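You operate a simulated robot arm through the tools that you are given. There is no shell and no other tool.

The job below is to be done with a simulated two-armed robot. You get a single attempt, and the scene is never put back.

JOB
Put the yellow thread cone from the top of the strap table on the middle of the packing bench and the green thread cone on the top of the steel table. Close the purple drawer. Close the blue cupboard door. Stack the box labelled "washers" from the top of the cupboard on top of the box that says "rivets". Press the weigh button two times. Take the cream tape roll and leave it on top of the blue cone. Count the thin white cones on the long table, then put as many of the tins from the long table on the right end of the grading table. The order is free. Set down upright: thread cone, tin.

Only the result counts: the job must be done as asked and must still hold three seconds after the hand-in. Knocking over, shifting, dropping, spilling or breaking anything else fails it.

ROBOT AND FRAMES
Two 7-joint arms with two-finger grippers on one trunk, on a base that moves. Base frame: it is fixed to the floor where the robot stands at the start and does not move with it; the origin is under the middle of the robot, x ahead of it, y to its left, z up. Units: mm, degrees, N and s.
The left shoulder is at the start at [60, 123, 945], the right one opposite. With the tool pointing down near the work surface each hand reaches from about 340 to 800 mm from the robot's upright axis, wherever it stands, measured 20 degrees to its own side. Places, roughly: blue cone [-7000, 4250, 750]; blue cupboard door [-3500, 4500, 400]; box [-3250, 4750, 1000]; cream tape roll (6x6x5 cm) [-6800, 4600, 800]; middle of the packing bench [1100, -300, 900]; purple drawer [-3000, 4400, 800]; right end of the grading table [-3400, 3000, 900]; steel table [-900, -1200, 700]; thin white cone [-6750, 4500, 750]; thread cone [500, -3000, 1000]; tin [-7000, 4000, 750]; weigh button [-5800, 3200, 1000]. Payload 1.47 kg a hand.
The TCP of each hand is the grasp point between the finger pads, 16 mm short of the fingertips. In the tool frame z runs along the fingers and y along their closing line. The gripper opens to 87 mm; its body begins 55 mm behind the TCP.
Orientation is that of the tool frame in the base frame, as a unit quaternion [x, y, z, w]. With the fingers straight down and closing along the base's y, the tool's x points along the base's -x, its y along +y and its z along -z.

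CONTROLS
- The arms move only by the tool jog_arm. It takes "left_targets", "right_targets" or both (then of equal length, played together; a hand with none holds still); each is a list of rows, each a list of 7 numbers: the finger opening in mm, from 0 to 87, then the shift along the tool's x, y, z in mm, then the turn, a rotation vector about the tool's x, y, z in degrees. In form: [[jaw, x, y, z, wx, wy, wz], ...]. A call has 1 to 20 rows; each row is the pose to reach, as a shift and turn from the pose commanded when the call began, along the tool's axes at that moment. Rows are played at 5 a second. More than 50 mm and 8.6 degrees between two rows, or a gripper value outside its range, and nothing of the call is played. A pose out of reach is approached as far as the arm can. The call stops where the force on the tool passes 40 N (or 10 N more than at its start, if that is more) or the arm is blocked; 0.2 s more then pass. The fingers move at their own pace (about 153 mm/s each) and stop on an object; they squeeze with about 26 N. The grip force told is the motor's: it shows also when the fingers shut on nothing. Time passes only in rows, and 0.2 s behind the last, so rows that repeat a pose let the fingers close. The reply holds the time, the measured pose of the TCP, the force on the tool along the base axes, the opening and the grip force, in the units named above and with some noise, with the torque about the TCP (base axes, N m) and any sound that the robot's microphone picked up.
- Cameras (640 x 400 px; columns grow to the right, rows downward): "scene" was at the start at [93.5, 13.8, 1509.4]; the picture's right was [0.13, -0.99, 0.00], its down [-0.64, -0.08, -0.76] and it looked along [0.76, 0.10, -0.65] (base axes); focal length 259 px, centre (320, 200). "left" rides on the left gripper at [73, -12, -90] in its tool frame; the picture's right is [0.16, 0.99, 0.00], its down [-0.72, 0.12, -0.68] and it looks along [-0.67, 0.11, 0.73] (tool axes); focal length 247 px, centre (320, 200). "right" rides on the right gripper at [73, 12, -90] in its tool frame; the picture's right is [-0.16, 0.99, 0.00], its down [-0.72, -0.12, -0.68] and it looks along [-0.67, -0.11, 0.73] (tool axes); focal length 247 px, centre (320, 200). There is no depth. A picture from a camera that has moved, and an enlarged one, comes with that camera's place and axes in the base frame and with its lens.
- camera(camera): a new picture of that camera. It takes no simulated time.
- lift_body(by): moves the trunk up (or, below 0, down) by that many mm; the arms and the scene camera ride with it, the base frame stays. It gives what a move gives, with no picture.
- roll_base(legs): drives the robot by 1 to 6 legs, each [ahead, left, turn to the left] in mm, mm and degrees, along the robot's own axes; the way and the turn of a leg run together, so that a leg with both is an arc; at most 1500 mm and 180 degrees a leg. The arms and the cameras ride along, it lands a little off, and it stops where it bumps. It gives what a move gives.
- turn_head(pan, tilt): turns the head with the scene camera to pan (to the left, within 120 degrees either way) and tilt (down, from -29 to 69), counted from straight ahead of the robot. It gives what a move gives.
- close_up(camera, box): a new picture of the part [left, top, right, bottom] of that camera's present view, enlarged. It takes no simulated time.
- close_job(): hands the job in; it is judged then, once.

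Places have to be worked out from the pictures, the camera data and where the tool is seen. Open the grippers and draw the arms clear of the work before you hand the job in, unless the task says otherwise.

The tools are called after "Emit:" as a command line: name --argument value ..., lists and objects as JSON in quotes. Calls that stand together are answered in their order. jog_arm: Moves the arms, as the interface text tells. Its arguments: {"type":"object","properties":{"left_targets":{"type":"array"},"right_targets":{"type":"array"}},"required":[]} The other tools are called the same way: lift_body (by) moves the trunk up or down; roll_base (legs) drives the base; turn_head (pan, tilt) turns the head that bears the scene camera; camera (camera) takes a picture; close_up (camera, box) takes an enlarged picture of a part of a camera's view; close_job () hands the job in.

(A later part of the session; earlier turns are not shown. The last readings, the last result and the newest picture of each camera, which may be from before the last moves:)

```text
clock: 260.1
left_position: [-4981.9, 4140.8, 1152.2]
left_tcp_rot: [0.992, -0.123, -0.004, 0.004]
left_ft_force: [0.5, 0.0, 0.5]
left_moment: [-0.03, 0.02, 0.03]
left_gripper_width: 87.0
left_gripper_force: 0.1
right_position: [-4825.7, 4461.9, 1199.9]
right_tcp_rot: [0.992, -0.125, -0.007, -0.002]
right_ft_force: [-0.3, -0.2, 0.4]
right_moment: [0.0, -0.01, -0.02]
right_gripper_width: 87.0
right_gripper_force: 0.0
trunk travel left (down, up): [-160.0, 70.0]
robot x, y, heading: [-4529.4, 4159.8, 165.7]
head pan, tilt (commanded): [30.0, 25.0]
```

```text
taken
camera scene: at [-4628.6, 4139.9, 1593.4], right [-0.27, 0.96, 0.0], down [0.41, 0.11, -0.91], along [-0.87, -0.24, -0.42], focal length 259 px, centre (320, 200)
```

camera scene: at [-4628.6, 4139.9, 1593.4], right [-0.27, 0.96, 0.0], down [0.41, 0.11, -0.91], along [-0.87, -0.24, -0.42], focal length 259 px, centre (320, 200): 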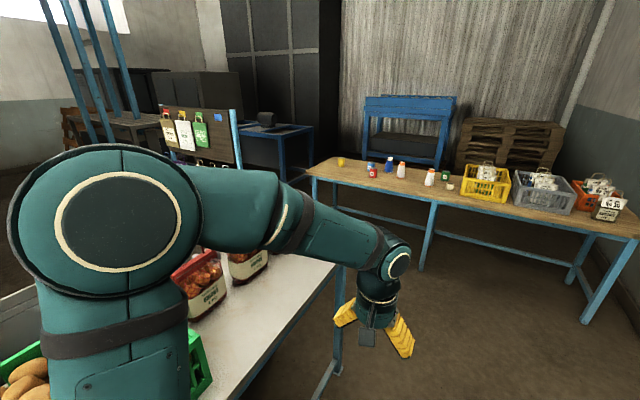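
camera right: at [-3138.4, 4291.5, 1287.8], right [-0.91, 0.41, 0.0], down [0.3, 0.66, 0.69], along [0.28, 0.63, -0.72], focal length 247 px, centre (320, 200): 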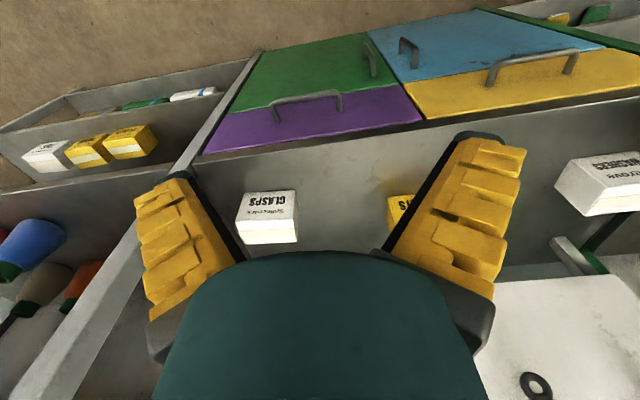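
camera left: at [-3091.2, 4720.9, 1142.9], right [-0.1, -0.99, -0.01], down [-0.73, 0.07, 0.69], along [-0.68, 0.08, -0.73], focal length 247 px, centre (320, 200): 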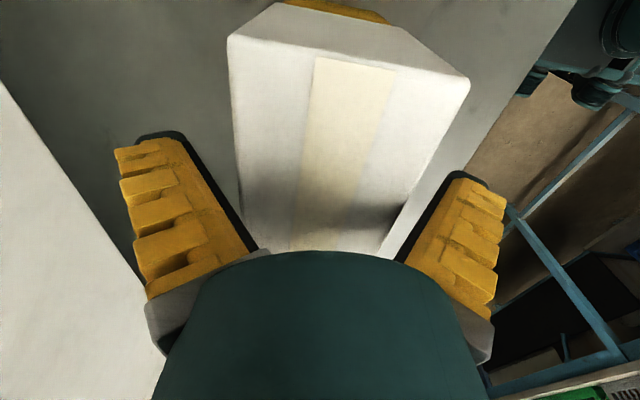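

Two thin white cones with orange caps are visible so far, plus four tins (yellow, blue, red, green), a blue cone with white cap and the cream tape roll. I'll drive closer to count reliably and to look at the weigh station.

Emit:
roll_base --legs '[[1400, 90, 0]]'

Emit:
turn_head --pan 0 --tilt 30

Emit:
camera --camera "scene"

Emit:
turn_head --pan 80 --tilt 20

Emit:
camera --camera "scene"

Emit:
turn_head --pan 120 --tilt 20

Emit:
camera --camera "scene"

```text
clock: 267.1
left_position: [-6349.9, 4394.9, 1152.2]
left_tcp_rot: [0.993, -0.122, -0.004, 0.004]
left_ft_force: [-0.3, 0.9, 0.3]
left_moment: [-0.03, 0.04, 0.0]
left_gripper_width: 86.8
left_gripper_force: 0.0
right_position: [-6194.0, 4714.9, 1201.6]
right_tcp_rot: [0.992, -0.124, -0.008, -0.001]
right_ft_force: [0.2, 1.1, 0.9]
right_moment: [0.02, 0.03, -0.01]
right_gripper_width: 86.9
right_gripper_force: 0.1
trunk travel left (down, up): [-160.0, 70.0]
robot x, y, heading: [-5895.8, 4416.1, 165.9]
head pan, tilt (commanded): [30.0, 25.0]
```

```text
clock: 268.0
left_position: [-6349.3, 4395.3, 1153.5]
left_tcp_rot: [0.993, -0.122, -0.005, 0.003]
left_ft_force: [0.5, -0.2, -0.6]
left_moment: [0.01, 0.01, 0.02]
left_gripper_width: 87.1
left_gripper_force: 0.0
right_position: [-6194.0, 4715.0, 1199.2]
right_tcp_rot: [0.992, -0.124, -0.008, -0.001]
right_ft_force: [-0.1, 0.1, 0.1]
right_moment: [0.01, 0.01, -0.01]
right_gripper_width: 87.1
right_gripper_force: 0.1
trunk travel left (down, up): [-160.0, 70.0]
robot x, y, heading: [-5893.2, 4414.8, 165.8]
head pan, tilt (commanded): [0.0, 30.0]
```

```text
taken
camera scene: at [-5995.3, 4442.5, 1585.4], right [0.24, 0.97, 0.0], down [0.48, -0.12, -0.87], along [-0.84, 0.21, -0.5], focal length 259 px, centre (320, 200)
```

scene: 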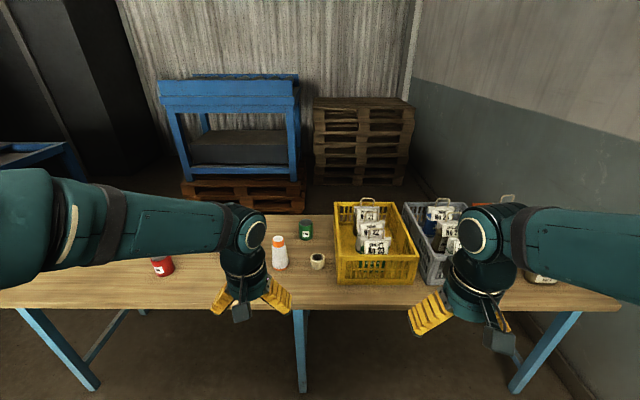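

```text
clock: 269.5
left_position: [-6349.5, 4394.6, 1152.9]
left_tcp_rot: [0.993, -0.122, -0.005, 0.004]
left_ft_force: [-0.2, 0.8, 0.2]
left_moment: [-0.03, -0.01, 0.03]
left_gripper_width: 87.1
left_gripper_force: 0.1
right_position: [-6193.8, 4715.8, 1199.6]
right_tcp_rot: [0.992, -0.124, -0.008, -0.001]
right_ft_force: [0.1, 1.2, -0.5]
right_moment: [-0.01, 0.0, -0.03]
right_gripper_width: 87.2
right_gripper_force: 0.0
trunk travel left (down, up): [-160.0, 70.0]
robot x, y, heading: [-5893.8, 4411.0, 165.7]
head pan, tilt (commanded): [80.0, 20.0]
```

```text
taken
camera scene: at [-5945.8, 4335.4, 1601.4], right [-0.91, 0.41, 0.0], down [0.14, 0.31, -0.94], along [-0.39, -0.86, -0.34], focal length 259 px, centre (320, 200)
```

scene: 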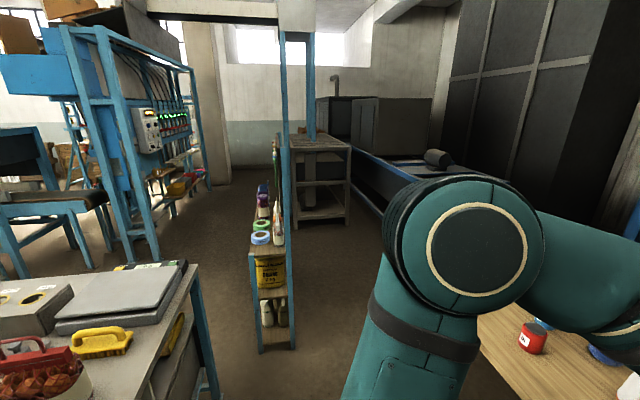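

```text
clock: 270.6
left_position: [-6349.2, 4395.4, 1153.0]
left_tcp_rot: [0.993, -0.122, -0.005, 0.004]
left_ft_force: [0.1, 0.6, -1.1]
left_moment: [0.04, 0.01, 0.04]
left_gripper_width: 87.2
left_gripper_force: 0.0
right_position: [-6193.7, 4715.2, 1200.0]
right_tcp_rot: [0.992, -0.124, -0.008, -0.001]
right_ft_force: [-0.6, 0.0, -0.7]
right_moment: [0.0, 0.0, -0.02]
right_gripper_width: 87.2
right_gripper_force: 0.1
trunk travel left (down, up): [-160.0, 70.0]
robot x, y, heading: [-5896.5, 4412.0, 165.3]
head pan, tilt (commanded): [120.0, 20.0]
```

```text
taken
camera scene: at [-5882.2, 4330.7, 1601.4], right [-0.96, -0.27, 0.0], down [-0.09, 0.33, -0.94], along [0.26, -0.9, -0.34], focal length 259 px, centre (320, 200)
```

scene: 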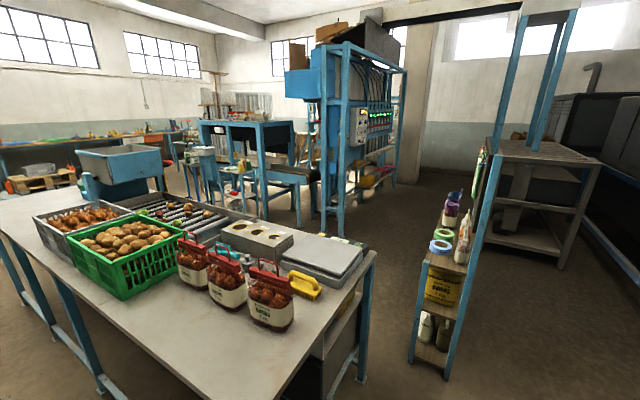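

A flat scale sits on the near end of the grading table. Zooming in on it for the weigh button.

Emit:
close_up --camera "scene" --box '[180, 210, 400, 320]'

Emit:
turn_head --pan 95 --tilt 30

Emit:
close_up --camera "scene" --box '[40, 160, 300, 340]'

```text
2.91 times, centred on (290, 265) of scene
camera zoom: at [-5882.2, 4330.7, 1601.4], right [-0.96, -0.27, 0.0], down [-0.09, 0.33, -0.94], along [0.26, -0.9, -0.34], focal length 754 px, centre (407, 11)
```

zoom: 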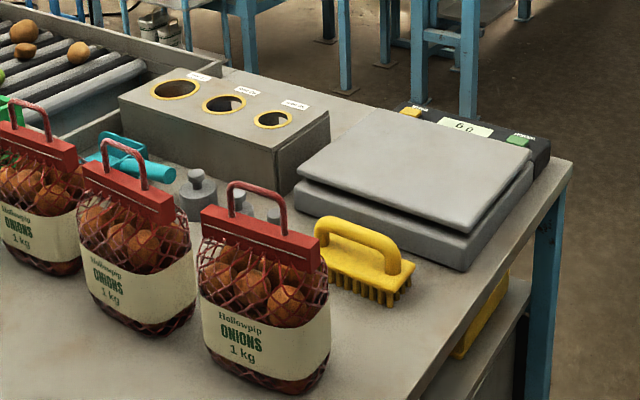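

```text
clock: 271.5
left_position: [-6349.2, 4394.3, 1153.0]
left_tcp_rot: [0.993, -0.122, -0.006, 0.004]
left_ft_force: [-0.1, 1.0, -0.2]
left_moment: [0.0, -0.02, 0.01]
left_gripper_width: 86.8
left_gripper_force: 0.0
right_position: [-6195.0, 4715.8, 1199.8]
right_tcp_rot: [0.992, -0.123, -0.007, 0.0]
right_ft_force: [0.3, 0.6, 0.0]
right_moment: [0.02, -0.03, 0.02]
right_gripper_width: 87.2
right_gripper_force: 0.1
trunk travel left (down, up): [-160.0, 70.0]
robot x, y, heading: [-5897.8, 4414.8, 165.4]
head pan, tilt (commanded): [95.0, 30.0]
```

```text
2.22 times, centred on (170, 250) of scene
camera zoom: at [-5922.0, 4331.1, 1585.4], right [-0.99, 0.16, 0.0], down [0.08, 0.49, -0.87], along [-0.14, -0.86, -0.5], focal length 576 px, centre (653, 89)
```

zoom: 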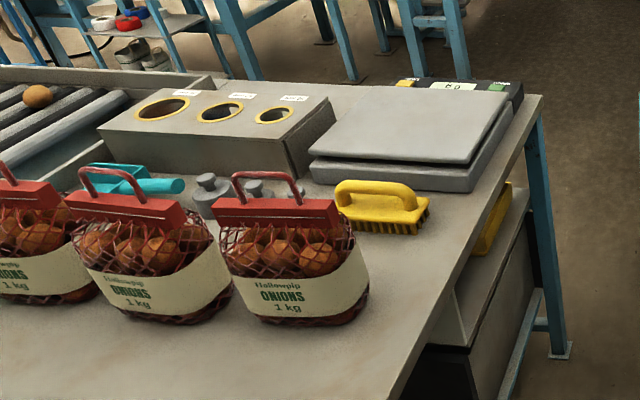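

The scale has a yellow and a green button beside its display. I need to read their labels.

Emit:
close_up --camera "scene" --box '[190, 180, 270, 230]'

Emit:
close_up --camera "scene" --box '[205, 185, 245, 210]'

```text
8.00 times, centred on (230, 205) of scene
camera zoom: at [-5922.0, 4331.1, 1585.4], right [-0.99, 0.16, 0.0], down [0.08, 0.49, -0.87], along [-0.14, -0.86, -0.5], focal length 2072 px, centre (1040, 160)
```

zoom: 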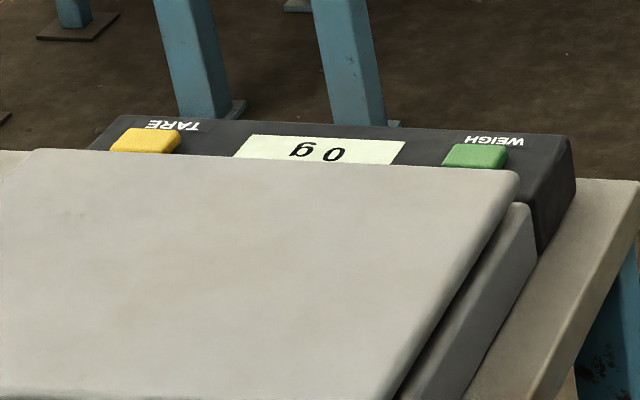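

```text
16.00 times, centred on (225, 198) of scene
camera zoom: at [-5922.0, 4331.1, 1585.4], right [-0.99, 0.16, 0.0], down [0.08, 0.49, -0.87], along [-0.14, -0.86, -0.5], focal length 4145 px, centre (1840, 240)
```

zoom: 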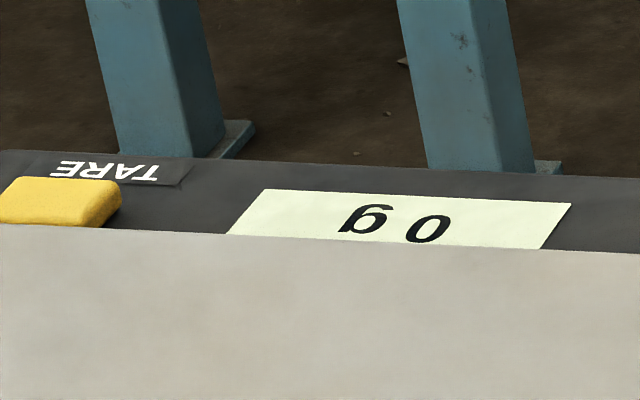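

The green button is WEIGH (yellow is TARE), located near (-5760,3180). I'll do the tape roll first: moving to face the middle of the long table.

Emit:
roll_base --legs '[[200, 287, 0]]'

Emit:
turn_head --pan 0 --tilt 35

Emit:
camera --camera "scene"

Emit:
turn_head --pan 30 --tilt 30

Emit:
camera --camera "scene"

Emit:
turn_head --pan -35 --tilt 30

Emit:
camera --camera "scene"

```text
clock: 274.6
left_position: [-6612.8, 4165.0, 1152.1]
left_tcp_rot: [0.993, -0.121, -0.005, 0.004]
left_ft_force: [-0.4, -0.2, 1.0]
left_moment: [-0.02, 0.0, 0.02]
left_gripper_width: 87.1
left_gripper_force: 0.0
right_position: [-6459.8, 4485.7, 1200.7]
right_tcp_rot: [0.992, -0.123, -0.008, -0.001]
right_ft_force: [-0.7, 0.0, -0.3]
right_moment: [0.0, 0.03, 0.01]
right_gripper_width: 87.3
right_gripper_force: 0.0
trunk travel left (down, up): [-160.0, 70.0]
robot x, y, heading: [-6162.6, 4184.3, 165.9]
head pan, tilt (commanded): [95.0, 30.0]
```

```text
clock: 276.3
left_position: [-6613.8, 4165.1, 1152.9]
left_tcp_rot: [0.993, -0.122, -0.004, 0.004]
left_ft_force: [0.4, -0.4, 0.1]
left_moment: [0.03, 0.01, 0.01]
left_gripper_width: 86.9
left_gripper_force: 0.1
right_position: [-6459.1, 4486.3, 1200.1]
right_tcp_rot: [0.992, -0.123, -0.008, -0.001]
right_ft_force: [0.3, -0.5, 0.9]
right_moment: [0.01, -0.05, -0.03]
right_gripper_width: 86.9
right_gripper_force: 0.1
trunk travel left (down, up): [-160.0, 70.0]
robot x, y, heading: [-6160.8, 4182.4, 166.1]
head pan, tilt (commanded): [0.0, 35.0]
```

```text
taken
camera scene: at [-6257.5, 4212.4, 1577.6], right [0.24, 0.97, 0.0], down [0.56, -0.14, -0.82], along [-0.79, 0.2, -0.57], focal length 259 px, centre (320, 200)
```

scene: 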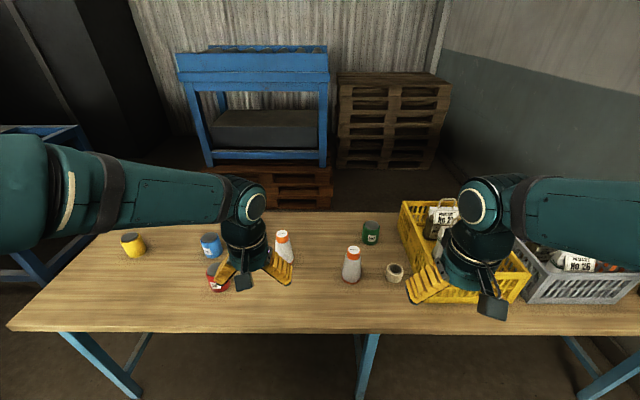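

```text
clock: 277.3
left_position: [-6612.6, 4164.3, 1153.5]
left_tcp_rot: [0.993, -0.121, -0.005, 0.004]
left_ft_force: [0.2, 0.3, -0.1]
left_moment: [0.04, 0.0, 0.01]
left_gripper_width: 86.9
left_gripper_force: 0.1
right_position: [-6457.3, 4485.6, 1200.2]
right_tcp_rot: [0.992, -0.123, -0.008, -0.001]
right_ft_force: [0.5, -0.3, -0.1]
right_moment: [0.02, 0.01, 0.01]
right_gripper_width: 86.9
right_gripper_force: 0.0
trunk travel left (down, up): [-160.0, 70.0]
robot x, y, heading: [-6159.4, 4184.8, 166.2]
head pan, tilt (commanded): [30.0, 30.0]
```

```text
taken
camera scene: at [-6259.1, 4166.3, 1585.4], right [-0.27, 0.96, 0.0], down [0.48, 0.14, -0.87], along [-0.83, -0.24, -0.5], focal length 259 px, centre (320, 200)
```

scene: 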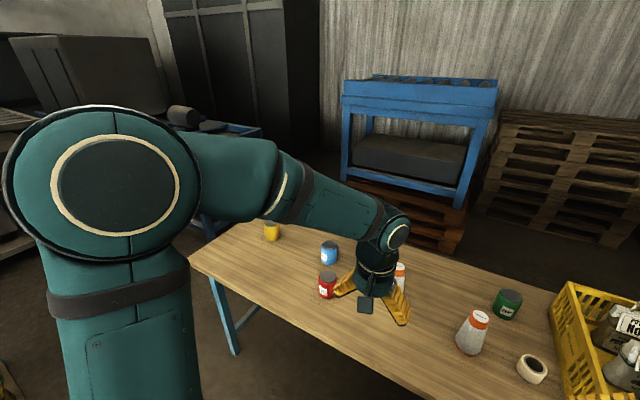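

```text
clock: 278.6
left_position: [-6614.3, 4165.0, 1152.5]
left_tcp_rot: [0.992, -0.122, -0.005, 0.003]
left_ft_force: [-0.5, -0.2, 0.2]
left_moment: [0.03, -0.01, -0.02]
left_gripper_width: 87.1
left_gripper_force: 0.1
right_position: [-6459.1, 4485.2, 1200.4]
right_tcp_rot: [0.992, -0.123, -0.007, -0.001]
right_ft_force: [0.2, -0.6, 0.1]
right_moment: [-0.01, -0.01, 0.0]
right_gripper_width: 87.1
right_gripper_force: 0.0
trunk travel left (down, up): [-160.0, 70.0]
robot x, y, heading: [-6160.0, 4184.8, 166.0]
head pan, tilt (commanded): [-35.0, 30.0]
```

```text
taken
camera scene: at [-6231.3, 4259.4, 1585.4], right [0.76, 0.66, 0.0], down [0.33, -0.38, -0.87], along [-0.57, 0.65, -0.5], focal length 259 px, centre (320, 200)
```

scene: 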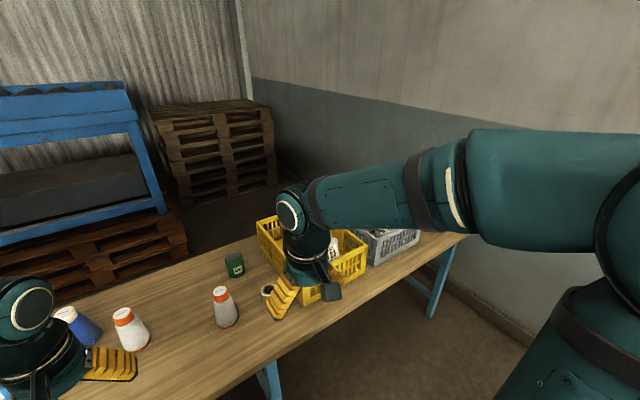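

Still only two thin white cones in view. Zooming for measurements of the roll, cones and tins.

Emit:
turn_head --pan 0 --tilt 35

Emit:
close_up --camera "scene" --box '[260, 200, 420, 300]'

Emit:
close_up --camera "scene" --box '[100, 200, 260, 300]'

Emit:
camera --camera "left"

Emit:
camera --camera "right"

```text
clock: 279.6
left_position: [-6615.0, 4165.1, 1152.9]
left_tcp_rot: [0.993, -0.121, -0.005, 0.003]
left_ft_force: [-0.1, -0.6, -0.3]
left_moment: [-0.03, -0.01, 0.03]
left_gripper_width: 87.0
left_gripper_force: 0.1
right_position: [-6459.5, 4486.0, 1200.4]
right_tcp_rot: [0.992, -0.123, -0.008, -0.002]
right_ft_force: [0.3, -0.8, -0.6]
right_moment: [-0.04, 0.02, -0.02]
right_gripper_width: 87.0
right_gripper_force: 0.0
trunk travel left (down, up): [-160.0, 70.0]
robot x, y, heading: [-6159.1, 4181.3, 165.7]
head pan, tilt (commanded): [0.0, 35.0]
```

```text
4.00 times, centred on (340, 250) of scene
camera zoom: at [-6257.5, 4212.5, 1577.6], right [0.24, 0.97, 0.0], down [0.56, -0.14, -0.82], along [-0.79, 0.2, -0.57], focal length 1036 px, centre (240, 0)
```

zoom: 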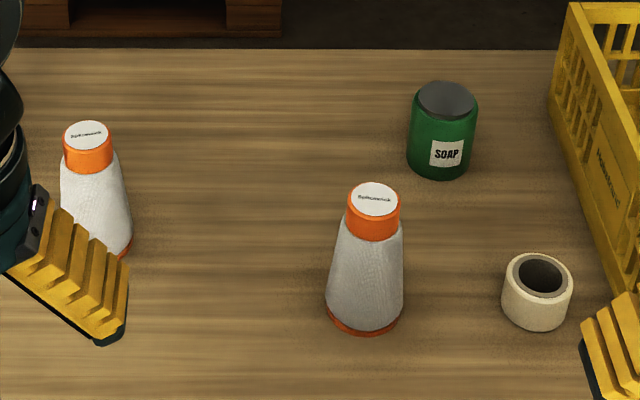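

```text
4.00 times, centred on (180, 250) of scene
camera zoom: at [-6257.5, 4212.5, 1577.6], right [0.24, 0.97, 0.0], down [0.56, -0.14, -0.82], along [-0.79, 0.2, -0.57], focal length 1036 px, centre (880, 0)
```

zoom: 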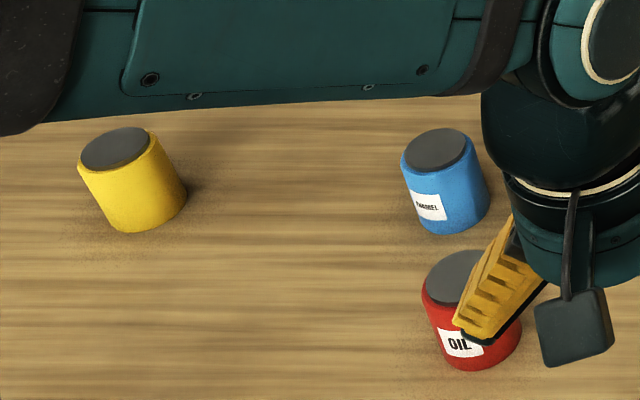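

```text
taken
camera left: at [-6538.8, 4158.6, 1241.1], right [-0.08, -1.0, 0.01], down [-0.72, 0.07, 0.69], along [-0.69, 0.05, -0.73], focal length 247 px, centre (320, 200)
```

left: 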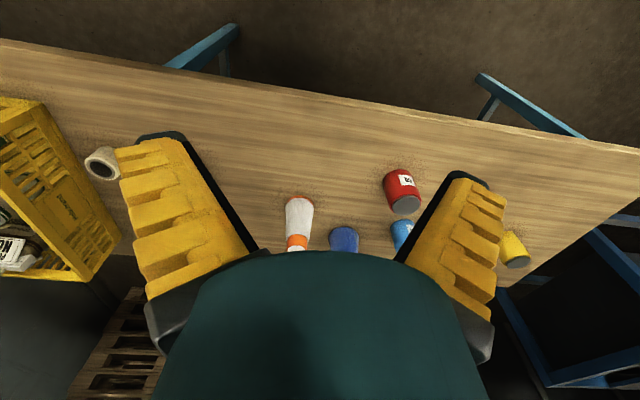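

```text
taken
camera right: at [-6389.3, 4456.4, 1287.8], right [-0.39, -0.92, 0.0], down [-0.66, 0.29, 0.69], along [-0.64, 0.27, -0.72], focal length 247 px, centre (320, 200)
```

right: 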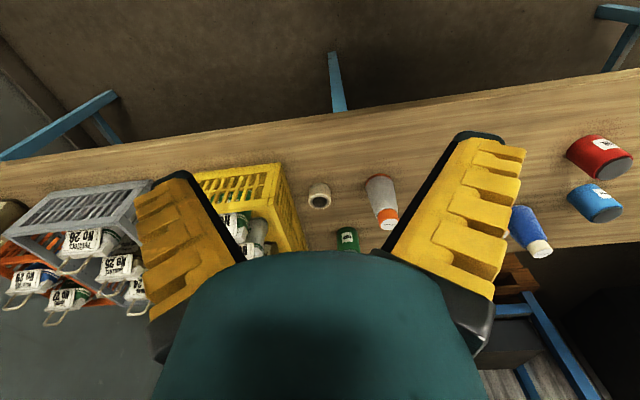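

The table comes out at z≈782; the roll at (-6801,4630), 50 mm tall, about 77 mm from the yellow crate's wall. I'll move 130 mm closer, and prepare the right hand turned 90° so its fingers close front-to-back beside the crate.

Emit:
roll_base --legs '[[130, 0, 0]]'

Emit:
jog_arm --right_targets '[[87, 0, 0, 0, 0, 0, 7.5], [87, 0, 0, 0, 0, 0, 15], [87, 0, 0, 0, 0, 0, 22.5], [87, 0, 0, 0, 0, 0, 30], [87, 0, 0, 0, 0, 0, 37.5], [87, 0, 0, 0, 0, 0, 45], [87, 0, 0, 0, 0, 0, 52.5], [87, 0, 0, 0, 0, 0, 60], [87, 0, 0, 0, 0, 0, 67.5], [87, 0, 0, 0, 0, 0, 75], [87, 0, 0, 0, 0, 0, 82.5], [87, 0, 0, 0, 0, 0, 90]]'

Emit:
turn_head --pan -10 --tilt 45

Emit:
camera --camera "scene"

```text
clock: 280.9
left_position: [-6738.1, 4195.4, 1152.5]
left_tcp_rot: [0.993, -0.12, -0.004, 0.004]
left_ft_force: [-1.6, -0.4, 0.1]
left_moment: [0.0, -0.07, 0.0]
left_gripper_width: 87.0
left_gripper_force: 0.1
right_position: [-6585.4, 4516.3, 1199.6]
right_tcp_rot: [0.992, -0.122, -0.008, -0.001]
right_ft_force: [-0.1, -1.0, 0.7]
right_moment: [0.01, -0.04, -0.05]
right_gripper_width: 86.9
right_gripper_force: 0.0
trunk travel left (down, up): [-160.0, 70.0]
robot x, y, heading: [-6288.3, 4214.3, 165.8]
head pan, tilt (commanded): [0.0, 35.0]
```

```text
clock: 283.5
left_position: [-6737.5, 4195.9, 1153.2]
left_tcp_rot: [0.993, -0.121, -0.005, 0.004]
left_ft_force: [-0.9, 0.3, 0.1]
left_moment: [0.0, -0.01, -0.01]
left_gripper_width: 87.2
left_gripper_force: 0.0
right_position: [-6584.3, 4517.2, 1200.1]
right_tcp_rot: [-0.614, 0.789, 0.006, -0.005]
right_ft_force: [0.0, 0.6, 1.3]
right_moment: [0.01, -0.01, 0.01]
right_gripper_width: 87.1
right_gripper_force: 0.2
trunk travel left (down, up): [-160.0, 70.0]
robot x, y, heading: [-6286.0, 4213.9, 165.8]
head pan, tilt (commanded): [0.0, 35.0]
```

```text
clock: 284.2
left_position: [-6737.5, 4196.5, 1153.3]
left_tcp_rot: [0.993, -0.121, -0.005, 0.004]
left_ft_force: [-0.2, -0.3, 0.2]
left_moment: [0.02, -0.01, 0.06]
left_gripper_width: 87.1
left_gripper_force: 0.0
right_position: [-6582.9, 4516.3, 1200.4]
right_tcp_rot: [-0.616, 0.788, 0.006, -0.006]
right_ft_force: [-0.8, -0.1, 0.5]
right_moment: [0.0, 0.0, -0.01]
right_gripper_width: 87.1
right_gripper_force: 0.1
trunk travel left (down, up): [-160.0, 70.0]
robot x, y, heading: [-6287.3, 4219.1, 166.2]
head pan, tilt (commanded): [-10.0, 45.0]
```

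```text
taken
camera scene: at [-6370.5, 4255.4, 1562.8], right [0.41, 0.91, 0.0], down [0.65, -0.29, -0.71], along [-0.65, 0.29, -0.71], focal length 259 px, centre (320, 200)
```

scene: 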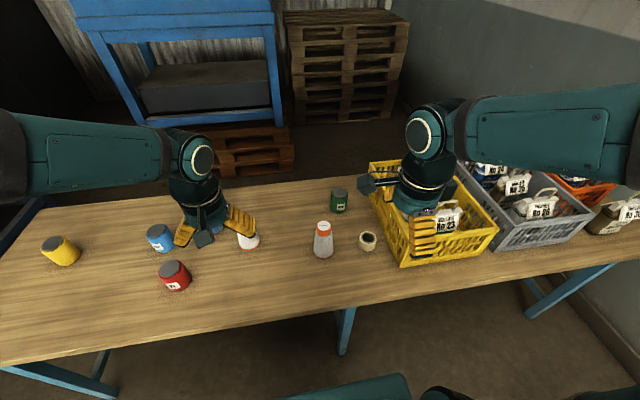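

The right hand is turned. Zoom for the exact roll position.

Emit:
close_up --camera "scene" --box '[290, 180, 450, 280]'

Emit:
camera --camera "right"

```text
4.00 times, centred on (370, 230) of scene
camera zoom: at [-6370.5, 4255.4, 1562.8], right [0.41, 0.91, 0.0], down [0.65, -0.29, -0.71], along [-0.65, 0.29, -0.71], focal length 1036 px, centre (120, 80)
```

zoom: 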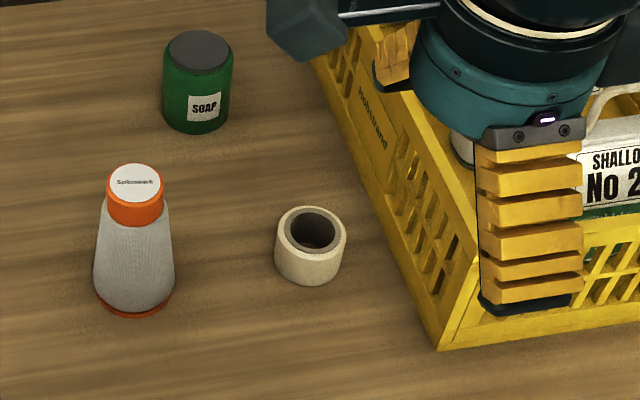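

```text
taken
camera right: at [-6610.4, 4448.7, 1289.3], right [-0.92, 0.39, 0.02], down [0.3, 0.67, 0.68], along [0.26, 0.63, -0.74], focal length 247 px, centre (320, 200)
```

right: 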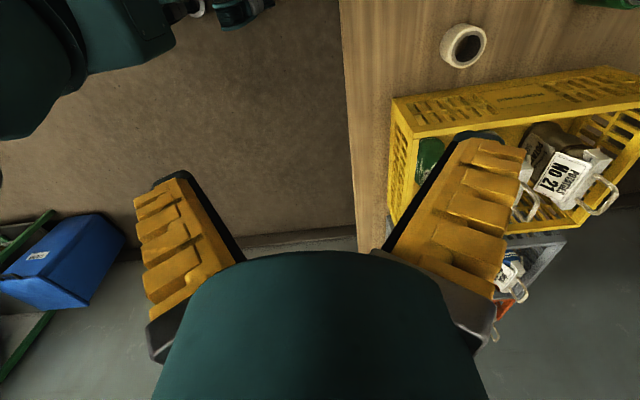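

Roll confirmed at (-6800,4628). Moving the right hand above it, then lowering to z≈930 for a check.

Emit:
jog_arm --right_targets '[[87, -11, 47, 0, 0, 0, 0], [87, -22, 94, 0, 0, 0, 0], [87, -33, 141, 0, 0, 0, 0], [87, -44, 188, 0, 0, 0, 0], [87, -55, 236, 0, 0, 0, 0], [87, -55, 237.6, 48, 0, 0, 0], [87, -55, 237.6, 96, 0, 0, 0], [87, -55, 237.6, 144, 0, 0, 0], [87, -55, 237.6, 192, 0, 0, 0], [87, -55, 237.6, 240, 0, 0, 0], [87, -55, 237.6, 270, 0, 0, 0], [87, -55, 237.6, 270, 0, 0, 0]]'

Emit:
camera --camera "right"

Emit:
close_up --camera "scene" --box '[290, 160, 450, 260]'

```text
clock: 286.8
left_position: [-6737.7, 4195.9, 1153.1]
left_tcp_rot: [0.993, -0.121, -0.005, 0.004]
left_ft_force: [-0.1, 0.2, -0.1]
left_moment: [0.01, 0.0, 0.02]
left_gripper_width: 87.0
left_gripper_force: 0.1
right_position: [-6804.5, 4628.8, 933.1]
right_tcp_rot: [-0.616, 0.788, 0.006, -0.005]
right_ft_force: [0.3, -0.3, -0.7]
right_moment: [0.02, -0.04, -0.02]
right_gripper_width: 87.0
right_gripper_force: 0.1
trunk travel left (down, up): [-160.0, 70.0]
robot x, y, heading: [-6284.9, 4221.5, 165.9]
head pan, tilt (commanded): [-10.0, 45.0]
```

```text
taken
camera right: at [-6831.9, 4561.0, 1022.1], right [-0.92, 0.39, 0.02], down [0.3, 0.67, 0.68], along [0.26, 0.63, -0.74], focal length 247 px, centre (320, 200)
```

right: 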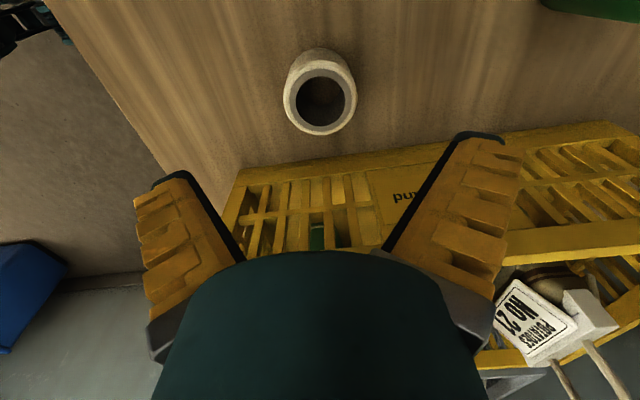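

```text
4.00 times, centred on (370, 210) of scene
camera zoom: at [-6370.3, 4255.3, 1562.8], right [0.41, 0.91, 0.0], down [0.65, -0.29, -0.71], along [-0.65, 0.29, -0.71], focal length 1036 px, centre (120, 160)
```

zoom: 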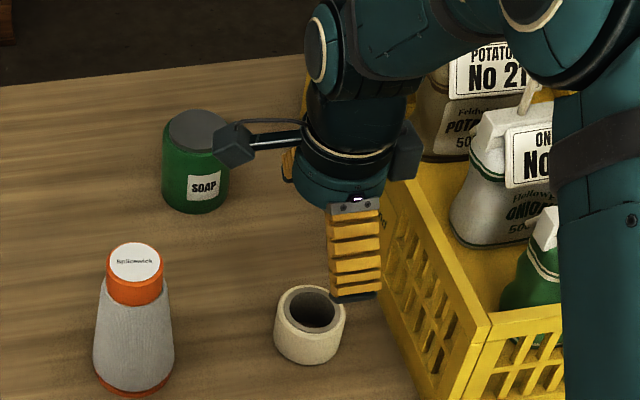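

Roll is centred under the hand to about 1 mm. Descending to z≈815 and closing on it.

Emit:
jog_arm --right_targets '[[87, 0, 0, 40, 0, 0, 0], [87, 0, 0, 80, 0, 0, 0], [87, 0, 0, 105, 0, 0, 0], [87, 0, 0, 118, 0, 0, 0], [70, 0, 0, 118, 0, 0, 0], [55, 0, 0, 118, 0, 0, 0], [45, 0, 0, 118, 0, 0, 0], [45, 0, 0, 118, 0, 0, 0]]'

Emit:
camera --camera "right"

Emit:
close_up --camera "scene" --box '[290, 160, 450, 260]'

```text
clock: 288.6
left_position: [-6737.6, 4194.9, 1151.7]
left_tcp_rot: [0.993, -0.121, -0.005, 0.004]
left_ft_force: [-0.5, -0.8, -0.1]
left_moment: [-0.02, -0.03, 0.03]
left_gripper_width: 86.9
left_gripper_force: 0.0
right_position: [-6806.0, 4629.5, 815.2]
right_tcp_rot: [-0.616, 0.788, 0.007, -0.005]
right_ft_force: [-0.2, 0.3, 0.0]
right_moment: [-0.01, -0.02, 0.03]
right_gripper_width: 58.0
right_gripper_force: 25.8
trunk travel left (down, up): [-160.0, 70.0]
robot x, y, heading: [-6283.9, 4217.2, 165.9]
head pan, tilt (commanded): [-10.0, 45.0]
```

```text
taken
camera right: at [-6833.1, 4560.7, 904.4], right [-0.92, 0.39, 0.02], down [0.3, 0.67, 0.68], along [0.26, 0.63, -0.74], focal length 247 px, centre (320, 200)
```

right: 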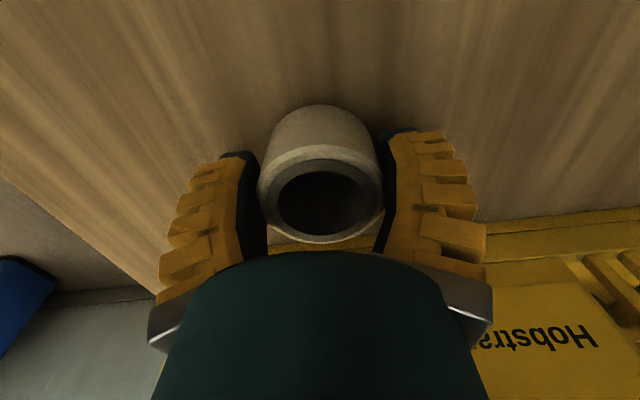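

```text
4.00 times, centred on (370, 210) of scene
camera zoom: at [-6370.6, 4255.4, 1562.8], right [0.41, 0.91, 0.0], down [0.65, -0.29, -0.71], along [-0.65, 0.29, -0.71], focal length 1036 px, centre (120, 160)
```

zoom: 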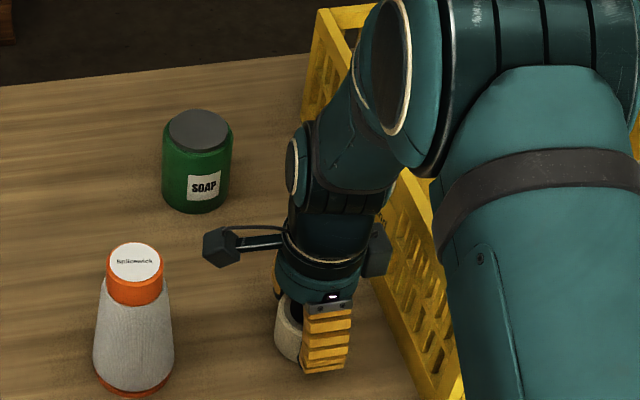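

Roll gripped at 58 mm. Lifting it straight up.

Emit:
jog_arm --right_targets '[[45, 0, 0, -30, 0, 0, 0], [45, 0, 0, -75, 0, 0, 0], [45, 0, 0, -120, 0, 0, 0], [45, 0, 0, -165, 0, 0, 0], [45, 0, 0, -210, 0, 0, 0], [45, 0, 0, -255, 0, 0, 0], [45, 0, -40, -285, 0, 0, 0], [45, 0, -85, -300, 0, 0, 0], [45, 0, -130, -300, 0, 0, 0]]'

Emit:
camera --camera "right"

Emit:
camera --camera "scene"

```text
clock: 290.6
left_position: [-6736.2, 4195.3, 1153.5]
left_tcp_rot: [0.993, -0.121, -0.005, 0.005]
left_ft_force: [-0.2, -0.2, -0.7]
left_moment: [0.0, 0.06, -0.02]
left_gripper_width: 87.0
left_gripper_force: 0.0
right_position: [-6675.7, 4593.8, 1113.5]
right_tcp_rot: [-0.615, 0.788, 0.007, -0.006]
right_ft_force: [0.1, -0.2, -0.9]
right_moment: [-0.01, 0.03, -0.01]
right_gripper_width: 57.9
right_gripper_force: 25.7
trunk travel left (down, up): [-160.0, 70.0]
robot x, y, heading: [-6289.4, 4217.5, 165.9]
head pan, tilt (commanded): [-10.0, 45.0]
```

```text
taken
camera right: at [-6702.2, 4527.8, 1203.2], right [-0.92, 0.39, 0.02], down [0.3, 0.67, 0.68], along [0.25, 0.63, -0.74], focal length 247 px, centre (320, 200)
```

right: 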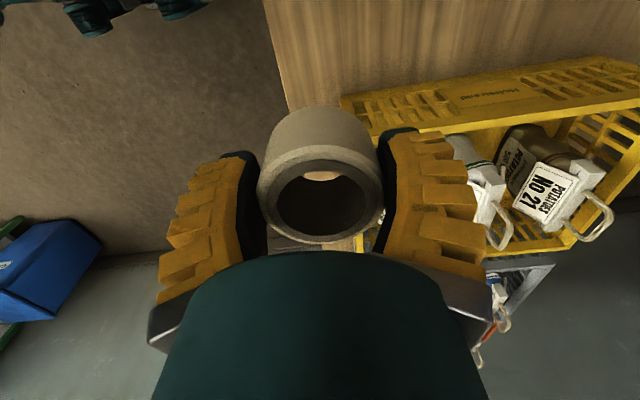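

```text
taken
camera scene: at [-6368.7, 4255.5, 1562.9], right [0.41, 0.91, 0.0], down [0.64, -0.29, -0.71], along [-0.65, 0.29, -0.71], focal length 259 px, centre (320, 200)
```

scene: 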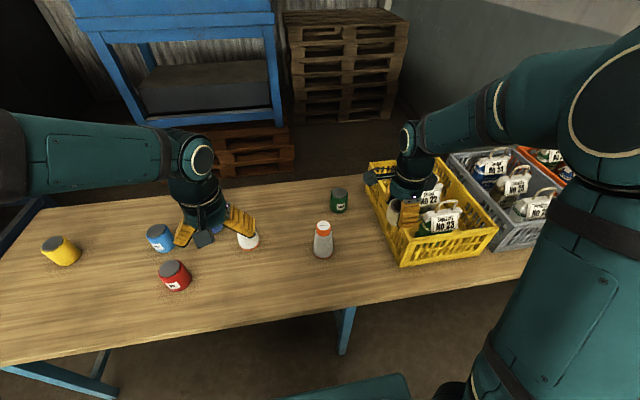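

The roll is held. I'll shift left 430 mm (and 50 mm ahead) so the blue cone comes into the right hand's range.

Emit:
roll_base --legs '[[0, 430, 0], [50, 0, 0]]'

Emit:
turn_head --pan 0 --tilt 40

Emit:
camera --camera "scene"

Emit:
camera --camera "right"

```text
clock: 295.4
left_position: [-6891.9, 3793.7, 1152.5]
left_tcp_rot: [0.992, -0.123, -0.005, 0.004]
left_ft_force: [-1.0, 0.1, -0.5]
left_moment: [0.0, 0.01, -0.01]
left_gripper_width: 86.9
left_gripper_force: 0.2
right_position: [-6832.1, 4192.4, 1113.1]
right_tcp_rot: [-0.615, 0.789, 0.005, -0.004]
right_ft_force: [-0.5, 0.2, 0.0]
right_moment: [0.0, 0.0, -0.01]
right_gripper_width: 57.6
right_gripper_force: 25.9
trunk travel left (down, up): [-160.0, 70.0]
robot x, y, heading: [-6440.0, 3815.5, 165.8]
head pan, tilt (commanded): [-10.0, 45.0]
```

```text
clock: 296.2
left_position: [-6890.5, 3793.4, 1152.8]
left_tcp_rot: [0.993, -0.122, -0.005, 0.004]
left_ft_force: [-0.4, 0.3, -0.2]
left_moment: [-0.03, 0.01, 0.0]
left_gripper_width: 87.1
left_gripper_force: 0.0
right_position: [-6829.4, 4192.1, 1114.4]
right_tcp_rot: [-0.615, 0.788, 0.006, -0.004]
right_ft_force: [0.2, -0.3, -0.7]
right_moment: [0.02, 0.01, -0.01]
right_gripper_width: 58.1
right_gripper_force: 26.3
trunk travel left (down, up): [-160.0, 70.0]
robot x, y, heading: [-6439.8, 3812.3, 165.9]
head pan, tilt (commanded): [0.0, 40.0]
```

```text
taken
camera scene: at [-6530.4, 3839.5, 1570.1], right [0.25, 0.97, 0.0], down [0.62, -0.16, -0.77], along [-0.74, 0.19, -0.64], focal length 259 px, centre (320, 200)
```

scene: 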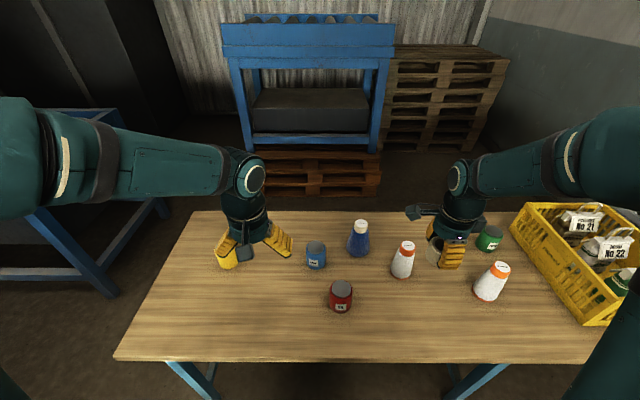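

```text
taken
camera right: at [-6855.5, 4124.9, 1202.8], right [-0.92, 0.39, 0.02], down [0.3, 0.67, 0.68], along [0.26, 0.63, -0.74], focal length 247 px, centre (320, 200)
```

right: 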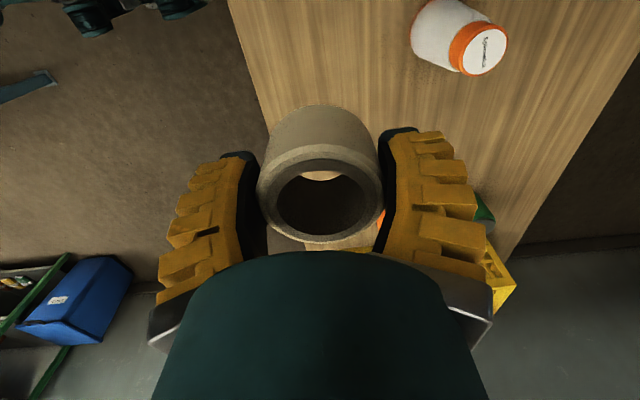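

Blue cone is in clear view. Zooming to measure it.

Emit:
close_up --camera "scene" --box '[300, 200, 460, 300]'

Emit:
turn_head --pan -20 --tilt 45

Emit:
close_up --camera "scene" --box '[200, 160, 360, 260]'

```text
4.00 times, centred on (380, 250) of scene
camera zoom: at [-6530.4, 3839.5, 1570.1], right [0.25, 0.97, 0.0], down [0.62, -0.16, -0.77], along [-0.74, 0.19, -0.64], focal length 1036 px, centre (80, 0)
```

zoom: 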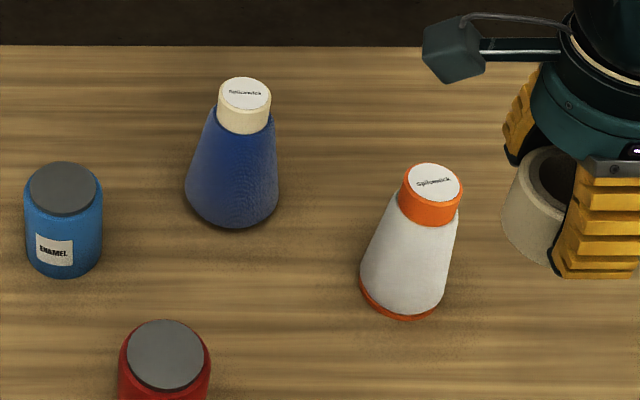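

```text
clock: 297.0
left_position: [-6889.9, 3794.0, 1153.5]
left_tcp_rot: [0.992, -0.123, -0.005, 0.003]
left_ft_force: [0.2, -0.4, 1.2]
left_moment: [-0.01, 0.05, -0.01]
left_gripper_width: 87.1
left_gripper_force: 0.0
right_position: [-6828.5, 4192.3, 1113.5]
right_tcp_rot: [-0.614, 0.789, 0.006, -0.005]
right_ft_force: [0.7, 0.2, -1.0]
right_moment: [0.04, 0.0, 0.01]
right_gripper_width: 57.8
right_gripper_force: 25.5
trunk travel left (down, up): [-160.0, 70.0]
robot x, y, heading: [-6438.5, 3809.3, 165.8]
head pan, tilt (commanded): [-20.0, 45.0]
```

```text
4.00 times, centred on (280, 210) of scene
camera zoom: at [-6515.9, 3864.4, 1562.8], right [0.56, 0.83, 0.0], down [0.59, -0.4, -0.71], along [-0.59, 0.4, -0.71], focal length 1036 px, centre (480, 160)
```

zoom: 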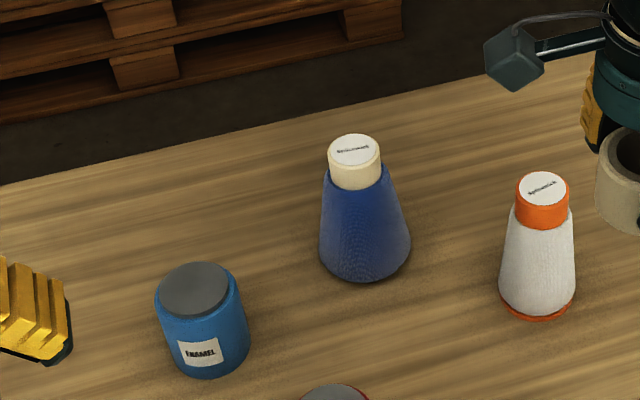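

Blue cone's cap centre triangulates to about (-7123.5,4140), top z≈918, cap 46 mm wide. I'll check the roll's exact place in the fingers with a right-camera zoom.

Emit:
close_up --camera "right" --box '[220, 90, 420, 260]'

```text
2.35 times, centred on (320, 175) of right
camera zoom: at [-6856.0, 4125.0, 1202.6], right [-0.92, 0.39, 0.02], down [0.3, 0.67, 0.68], along [0.26, 0.63, -0.74], focal length 581 px, centre (320, 259)
```

zoom: 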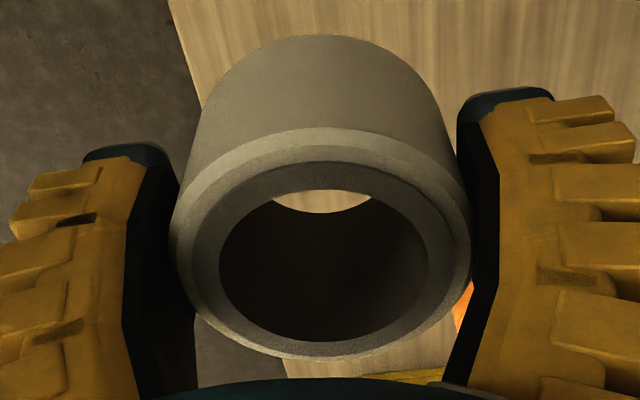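

The roll sits centred in the fingers to within a few mm. Now carrying it over the blue cone at height, then lowering to about 35 mm above its cap.

Emit:
jog_arm --right_targets '[[45, 17.5, 39, 0, 0, 0, 0], [45, 35, 78, 0, 0, 0, 0], [45, 52.5, 117, 0, 0, 0, 0], [45, 70, 156, 0, 0, 0, 0], [45, 87.5, 195, 0, 0, 0, 0], [45, 105, 234, 0, 0, 0, 0], [45, 122.4, 272.9, 0, 0, 0, 0], [45, 122.4, 272.9, 40, 0, 0, 0], [45, 122.4, 272.9, 80, 0, 0, 0], [45, 122.4, 272.9, 120, 0, 0, 0], [45, 122.4, 272.9, 128, 0, 0, 0], [45, 122.4, 272.9, 128, 0, 0, 0]]'

Emit:
turn_head --pan 0 --tilt 40

Emit:
close_up --camera "scene" --box '[280, 180, 440, 280]'

Emit:
camera --camera "right"

Emit:
camera --camera "left"

```text
clock: 299.6
left_position: [-6889.2, 3792.4, 1153.4]
left_tcp_rot: [0.993, -0.122, -0.005, 0.005]
left_ft_force: [0.0, -0.2, -0.5]
left_moment: [-0.03, -0.03, 0.0]
left_gripper_width: 87.1
left_gripper_force: 0.0
right_position: [-7125.9, 4140.2, 989.3]
right_tcp_rot: [-0.615, 0.789, 0.006, -0.005]
right_ft_force: [-0.3, 1.0, 1.2]
right_moment: [-0.02, 0.01, 0.0]
right_gripper_width: 58.3
right_gripper_force: 25.8
trunk travel left (down, up): [-160.0, 70.0]
robot x, y, heading: [-6437.3, 3814.2, 165.8]
head pan, tilt (commanded): [-20.0, 45.0]
```

```text
clock: 300.4
left_position: [-6890.0, 3793.6, 1152.0]
left_tcp_rot: [0.992, -0.122, -0.005, 0.004]
left_ft_force: [0.7, -0.1, -0.7]
left_moment: [0.0, 0.01, -0.02]
left_gripper_width: 87.0
left_gripper_force: 0.0
right_position: [-7125.8, 4140.5, 988.8]
right_tcp_rot: [-0.615, 0.789, 0.006, -0.005]
right_ft_force: [0.0, 0.6, 0.4]
right_moment: [0.01, -0.02, 0.01]
right_gripper_width: 58.2
right_gripper_force: 26.1
trunk travel left (down, up): [-160.0, 70.0]
robot x, y, heading: [-6436.9, 3814.3, 166.0]
head pan, tilt (commanded): [0.0, 40.0]
```

```text
4.00 times, centred on (360, 230) of scene
camera zoom: at [-6531.1, 3839.7, 1570.0], right [0.25, 0.97, 0.0], down [0.62, -0.16, -0.77], along [-0.74, 0.19, -0.64], focal length 1036 px, centre (160, 80)
```

zoom: 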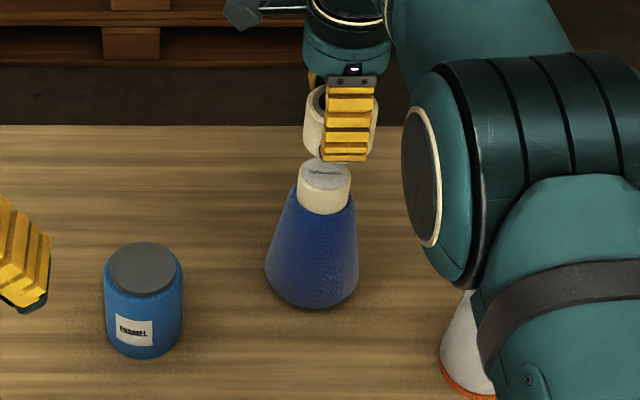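

```text
taken
camera right: at [-7152.6, 4072.6, 1079.0], right [-0.92, 0.39, 0.02], down [0.3, 0.67, 0.68], along [0.26, 0.63, -0.74], focal length 247 px, centre (320, 200)
```

right: 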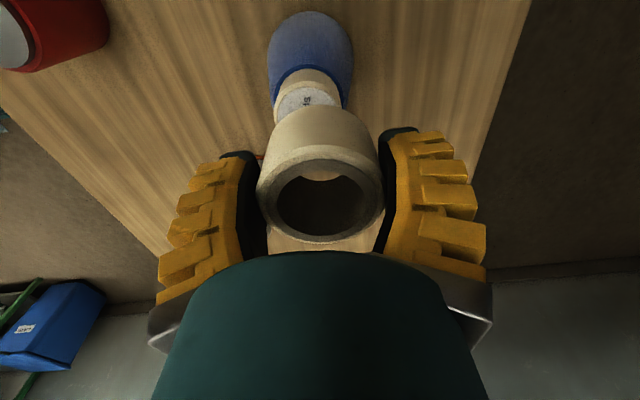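

```text
taken
camera left: at [-6815.3, 3786.8, 1241.1], right [-0.08, -1.0, 0.01], down [-0.72, 0.07, 0.69], along [-0.68, 0.05, -0.73], focal length 247 px, centre (320, 200)
```

left: 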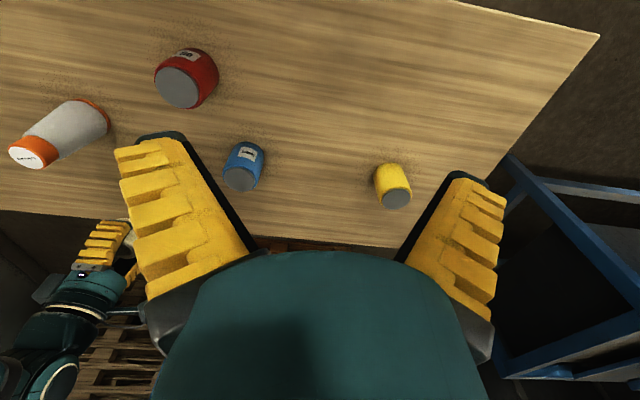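

Scene view says aligned within 2 mm, but the wrist camera hints at a few mm offset; zooming there to settle it.

Emit:
close_up --camera "right" --box '[240, 0, 400, 130]'

Emit:
turn_head --pan -25 --tilt 40

Emit:
camera --camera "scene"

Emit:
turn_head --pan 40 --tilt 40

Emit:
camera --camera "scene"

```text
3.08 times, centred on (320, 65) of right
camera zoom: at [-7152.6, 4072.6, 1079.0], right [-0.92, 0.39, 0.02], down [0.3, 0.67, 0.68], along [0.26, 0.63, -0.74], focal length 760 px, centre (320, 615)
```

zoom: 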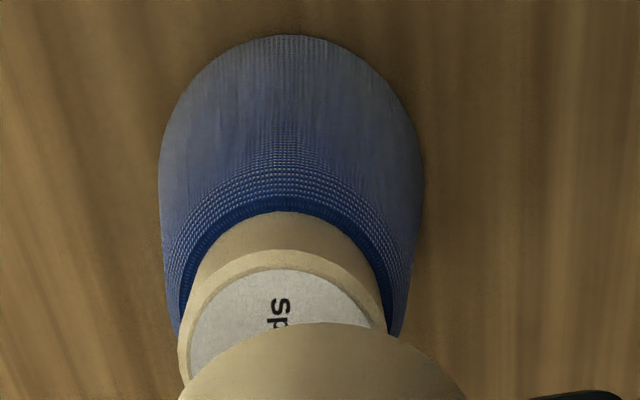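

```text
clock: 301.3
left_position: [-6890.6, 3793.8, 1153.0]
left_tcp_rot: [0.993, -0.121, -0.005, 0.004]
left_ft_force: [0.3, 0.7, -0.3]
left_moment: [0.01, 0.0, 0.0]
left_gripper_width: 86.9
left_gripper_force: 0.2
right_position: [-7125.6, 4141.3, 990.6]
right_tcp_rot: [-0.615, 0.788, 0.007, -0.005]
right_ft_force: [0.2, 0.3, -0.2]
right_moment: [-0.01, 0.0, -0.02]
right_gripper_width: 58.1
right_gripper_force: 26.1
trunk travel left (down, up): [-160.0, 70.0]
robot x, y, heading: [-6437.3, 3813.2, 166.1]
head pan, tilt (commanded): [-25.0, 40.0]
```

```text
taken
camera scene: at [-6514.6, 3872.5, 1570.0], right [0.63, 0.78, 0.0], down [0.5, -0.41, -0.77], along [-0.59, 0.48, -0.64], focal length 259 px, centre (320, 200)
```

scene: 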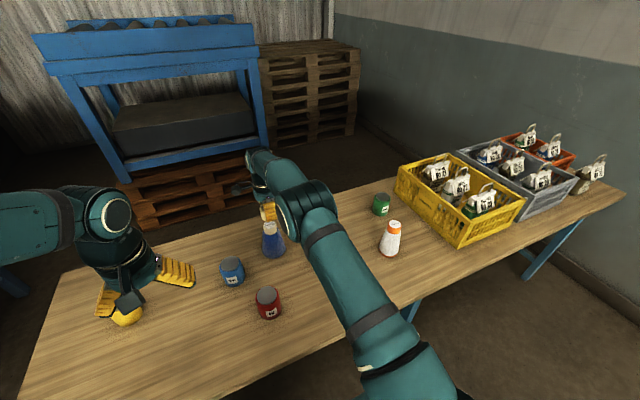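

```text
clock: 302.7
left_position: [-6890.2, 3792.4, 1152.9]
left_tcp_rot: [0.993, -0.122, -0.005, 0.004]
left_ft_force: [1.2, 0.8, 0.7]
left_moment: [-0.02, -0.02, -0.02]
left_gripper_width: 87.0
left_gripper_force: 0.0
right_position: [-7126.3, 4140.3, 989.6]
right_tcp_rot: [-0.615, 0.788, 0.006, -0.005]
right_ft_force: [-0.7, -0.1, 0.3]
right_moment: [0.0, -0.03, -0.02]
right_gripper_width: 57.9
right_gripper_force: 26.2
trunk travel left (down, up): [-160.0, 70.0]
robot x, y, heading: [-6436.3, 3814.8, 165.8]
head pan, tilt (commanded): [40.0, 40.0]
```

```text
taken
camera scene: at [-6525.2, 3781.8, 1570.0], right [-0.44, 0.9, 0.0], down [0.58, 0.28, -0.77], along [-0.69, -0.33, -0.64], focal length 259 px, centre (320, 200)
```

scene: 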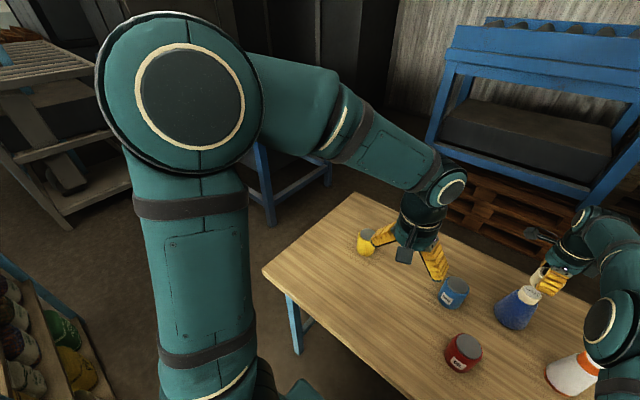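

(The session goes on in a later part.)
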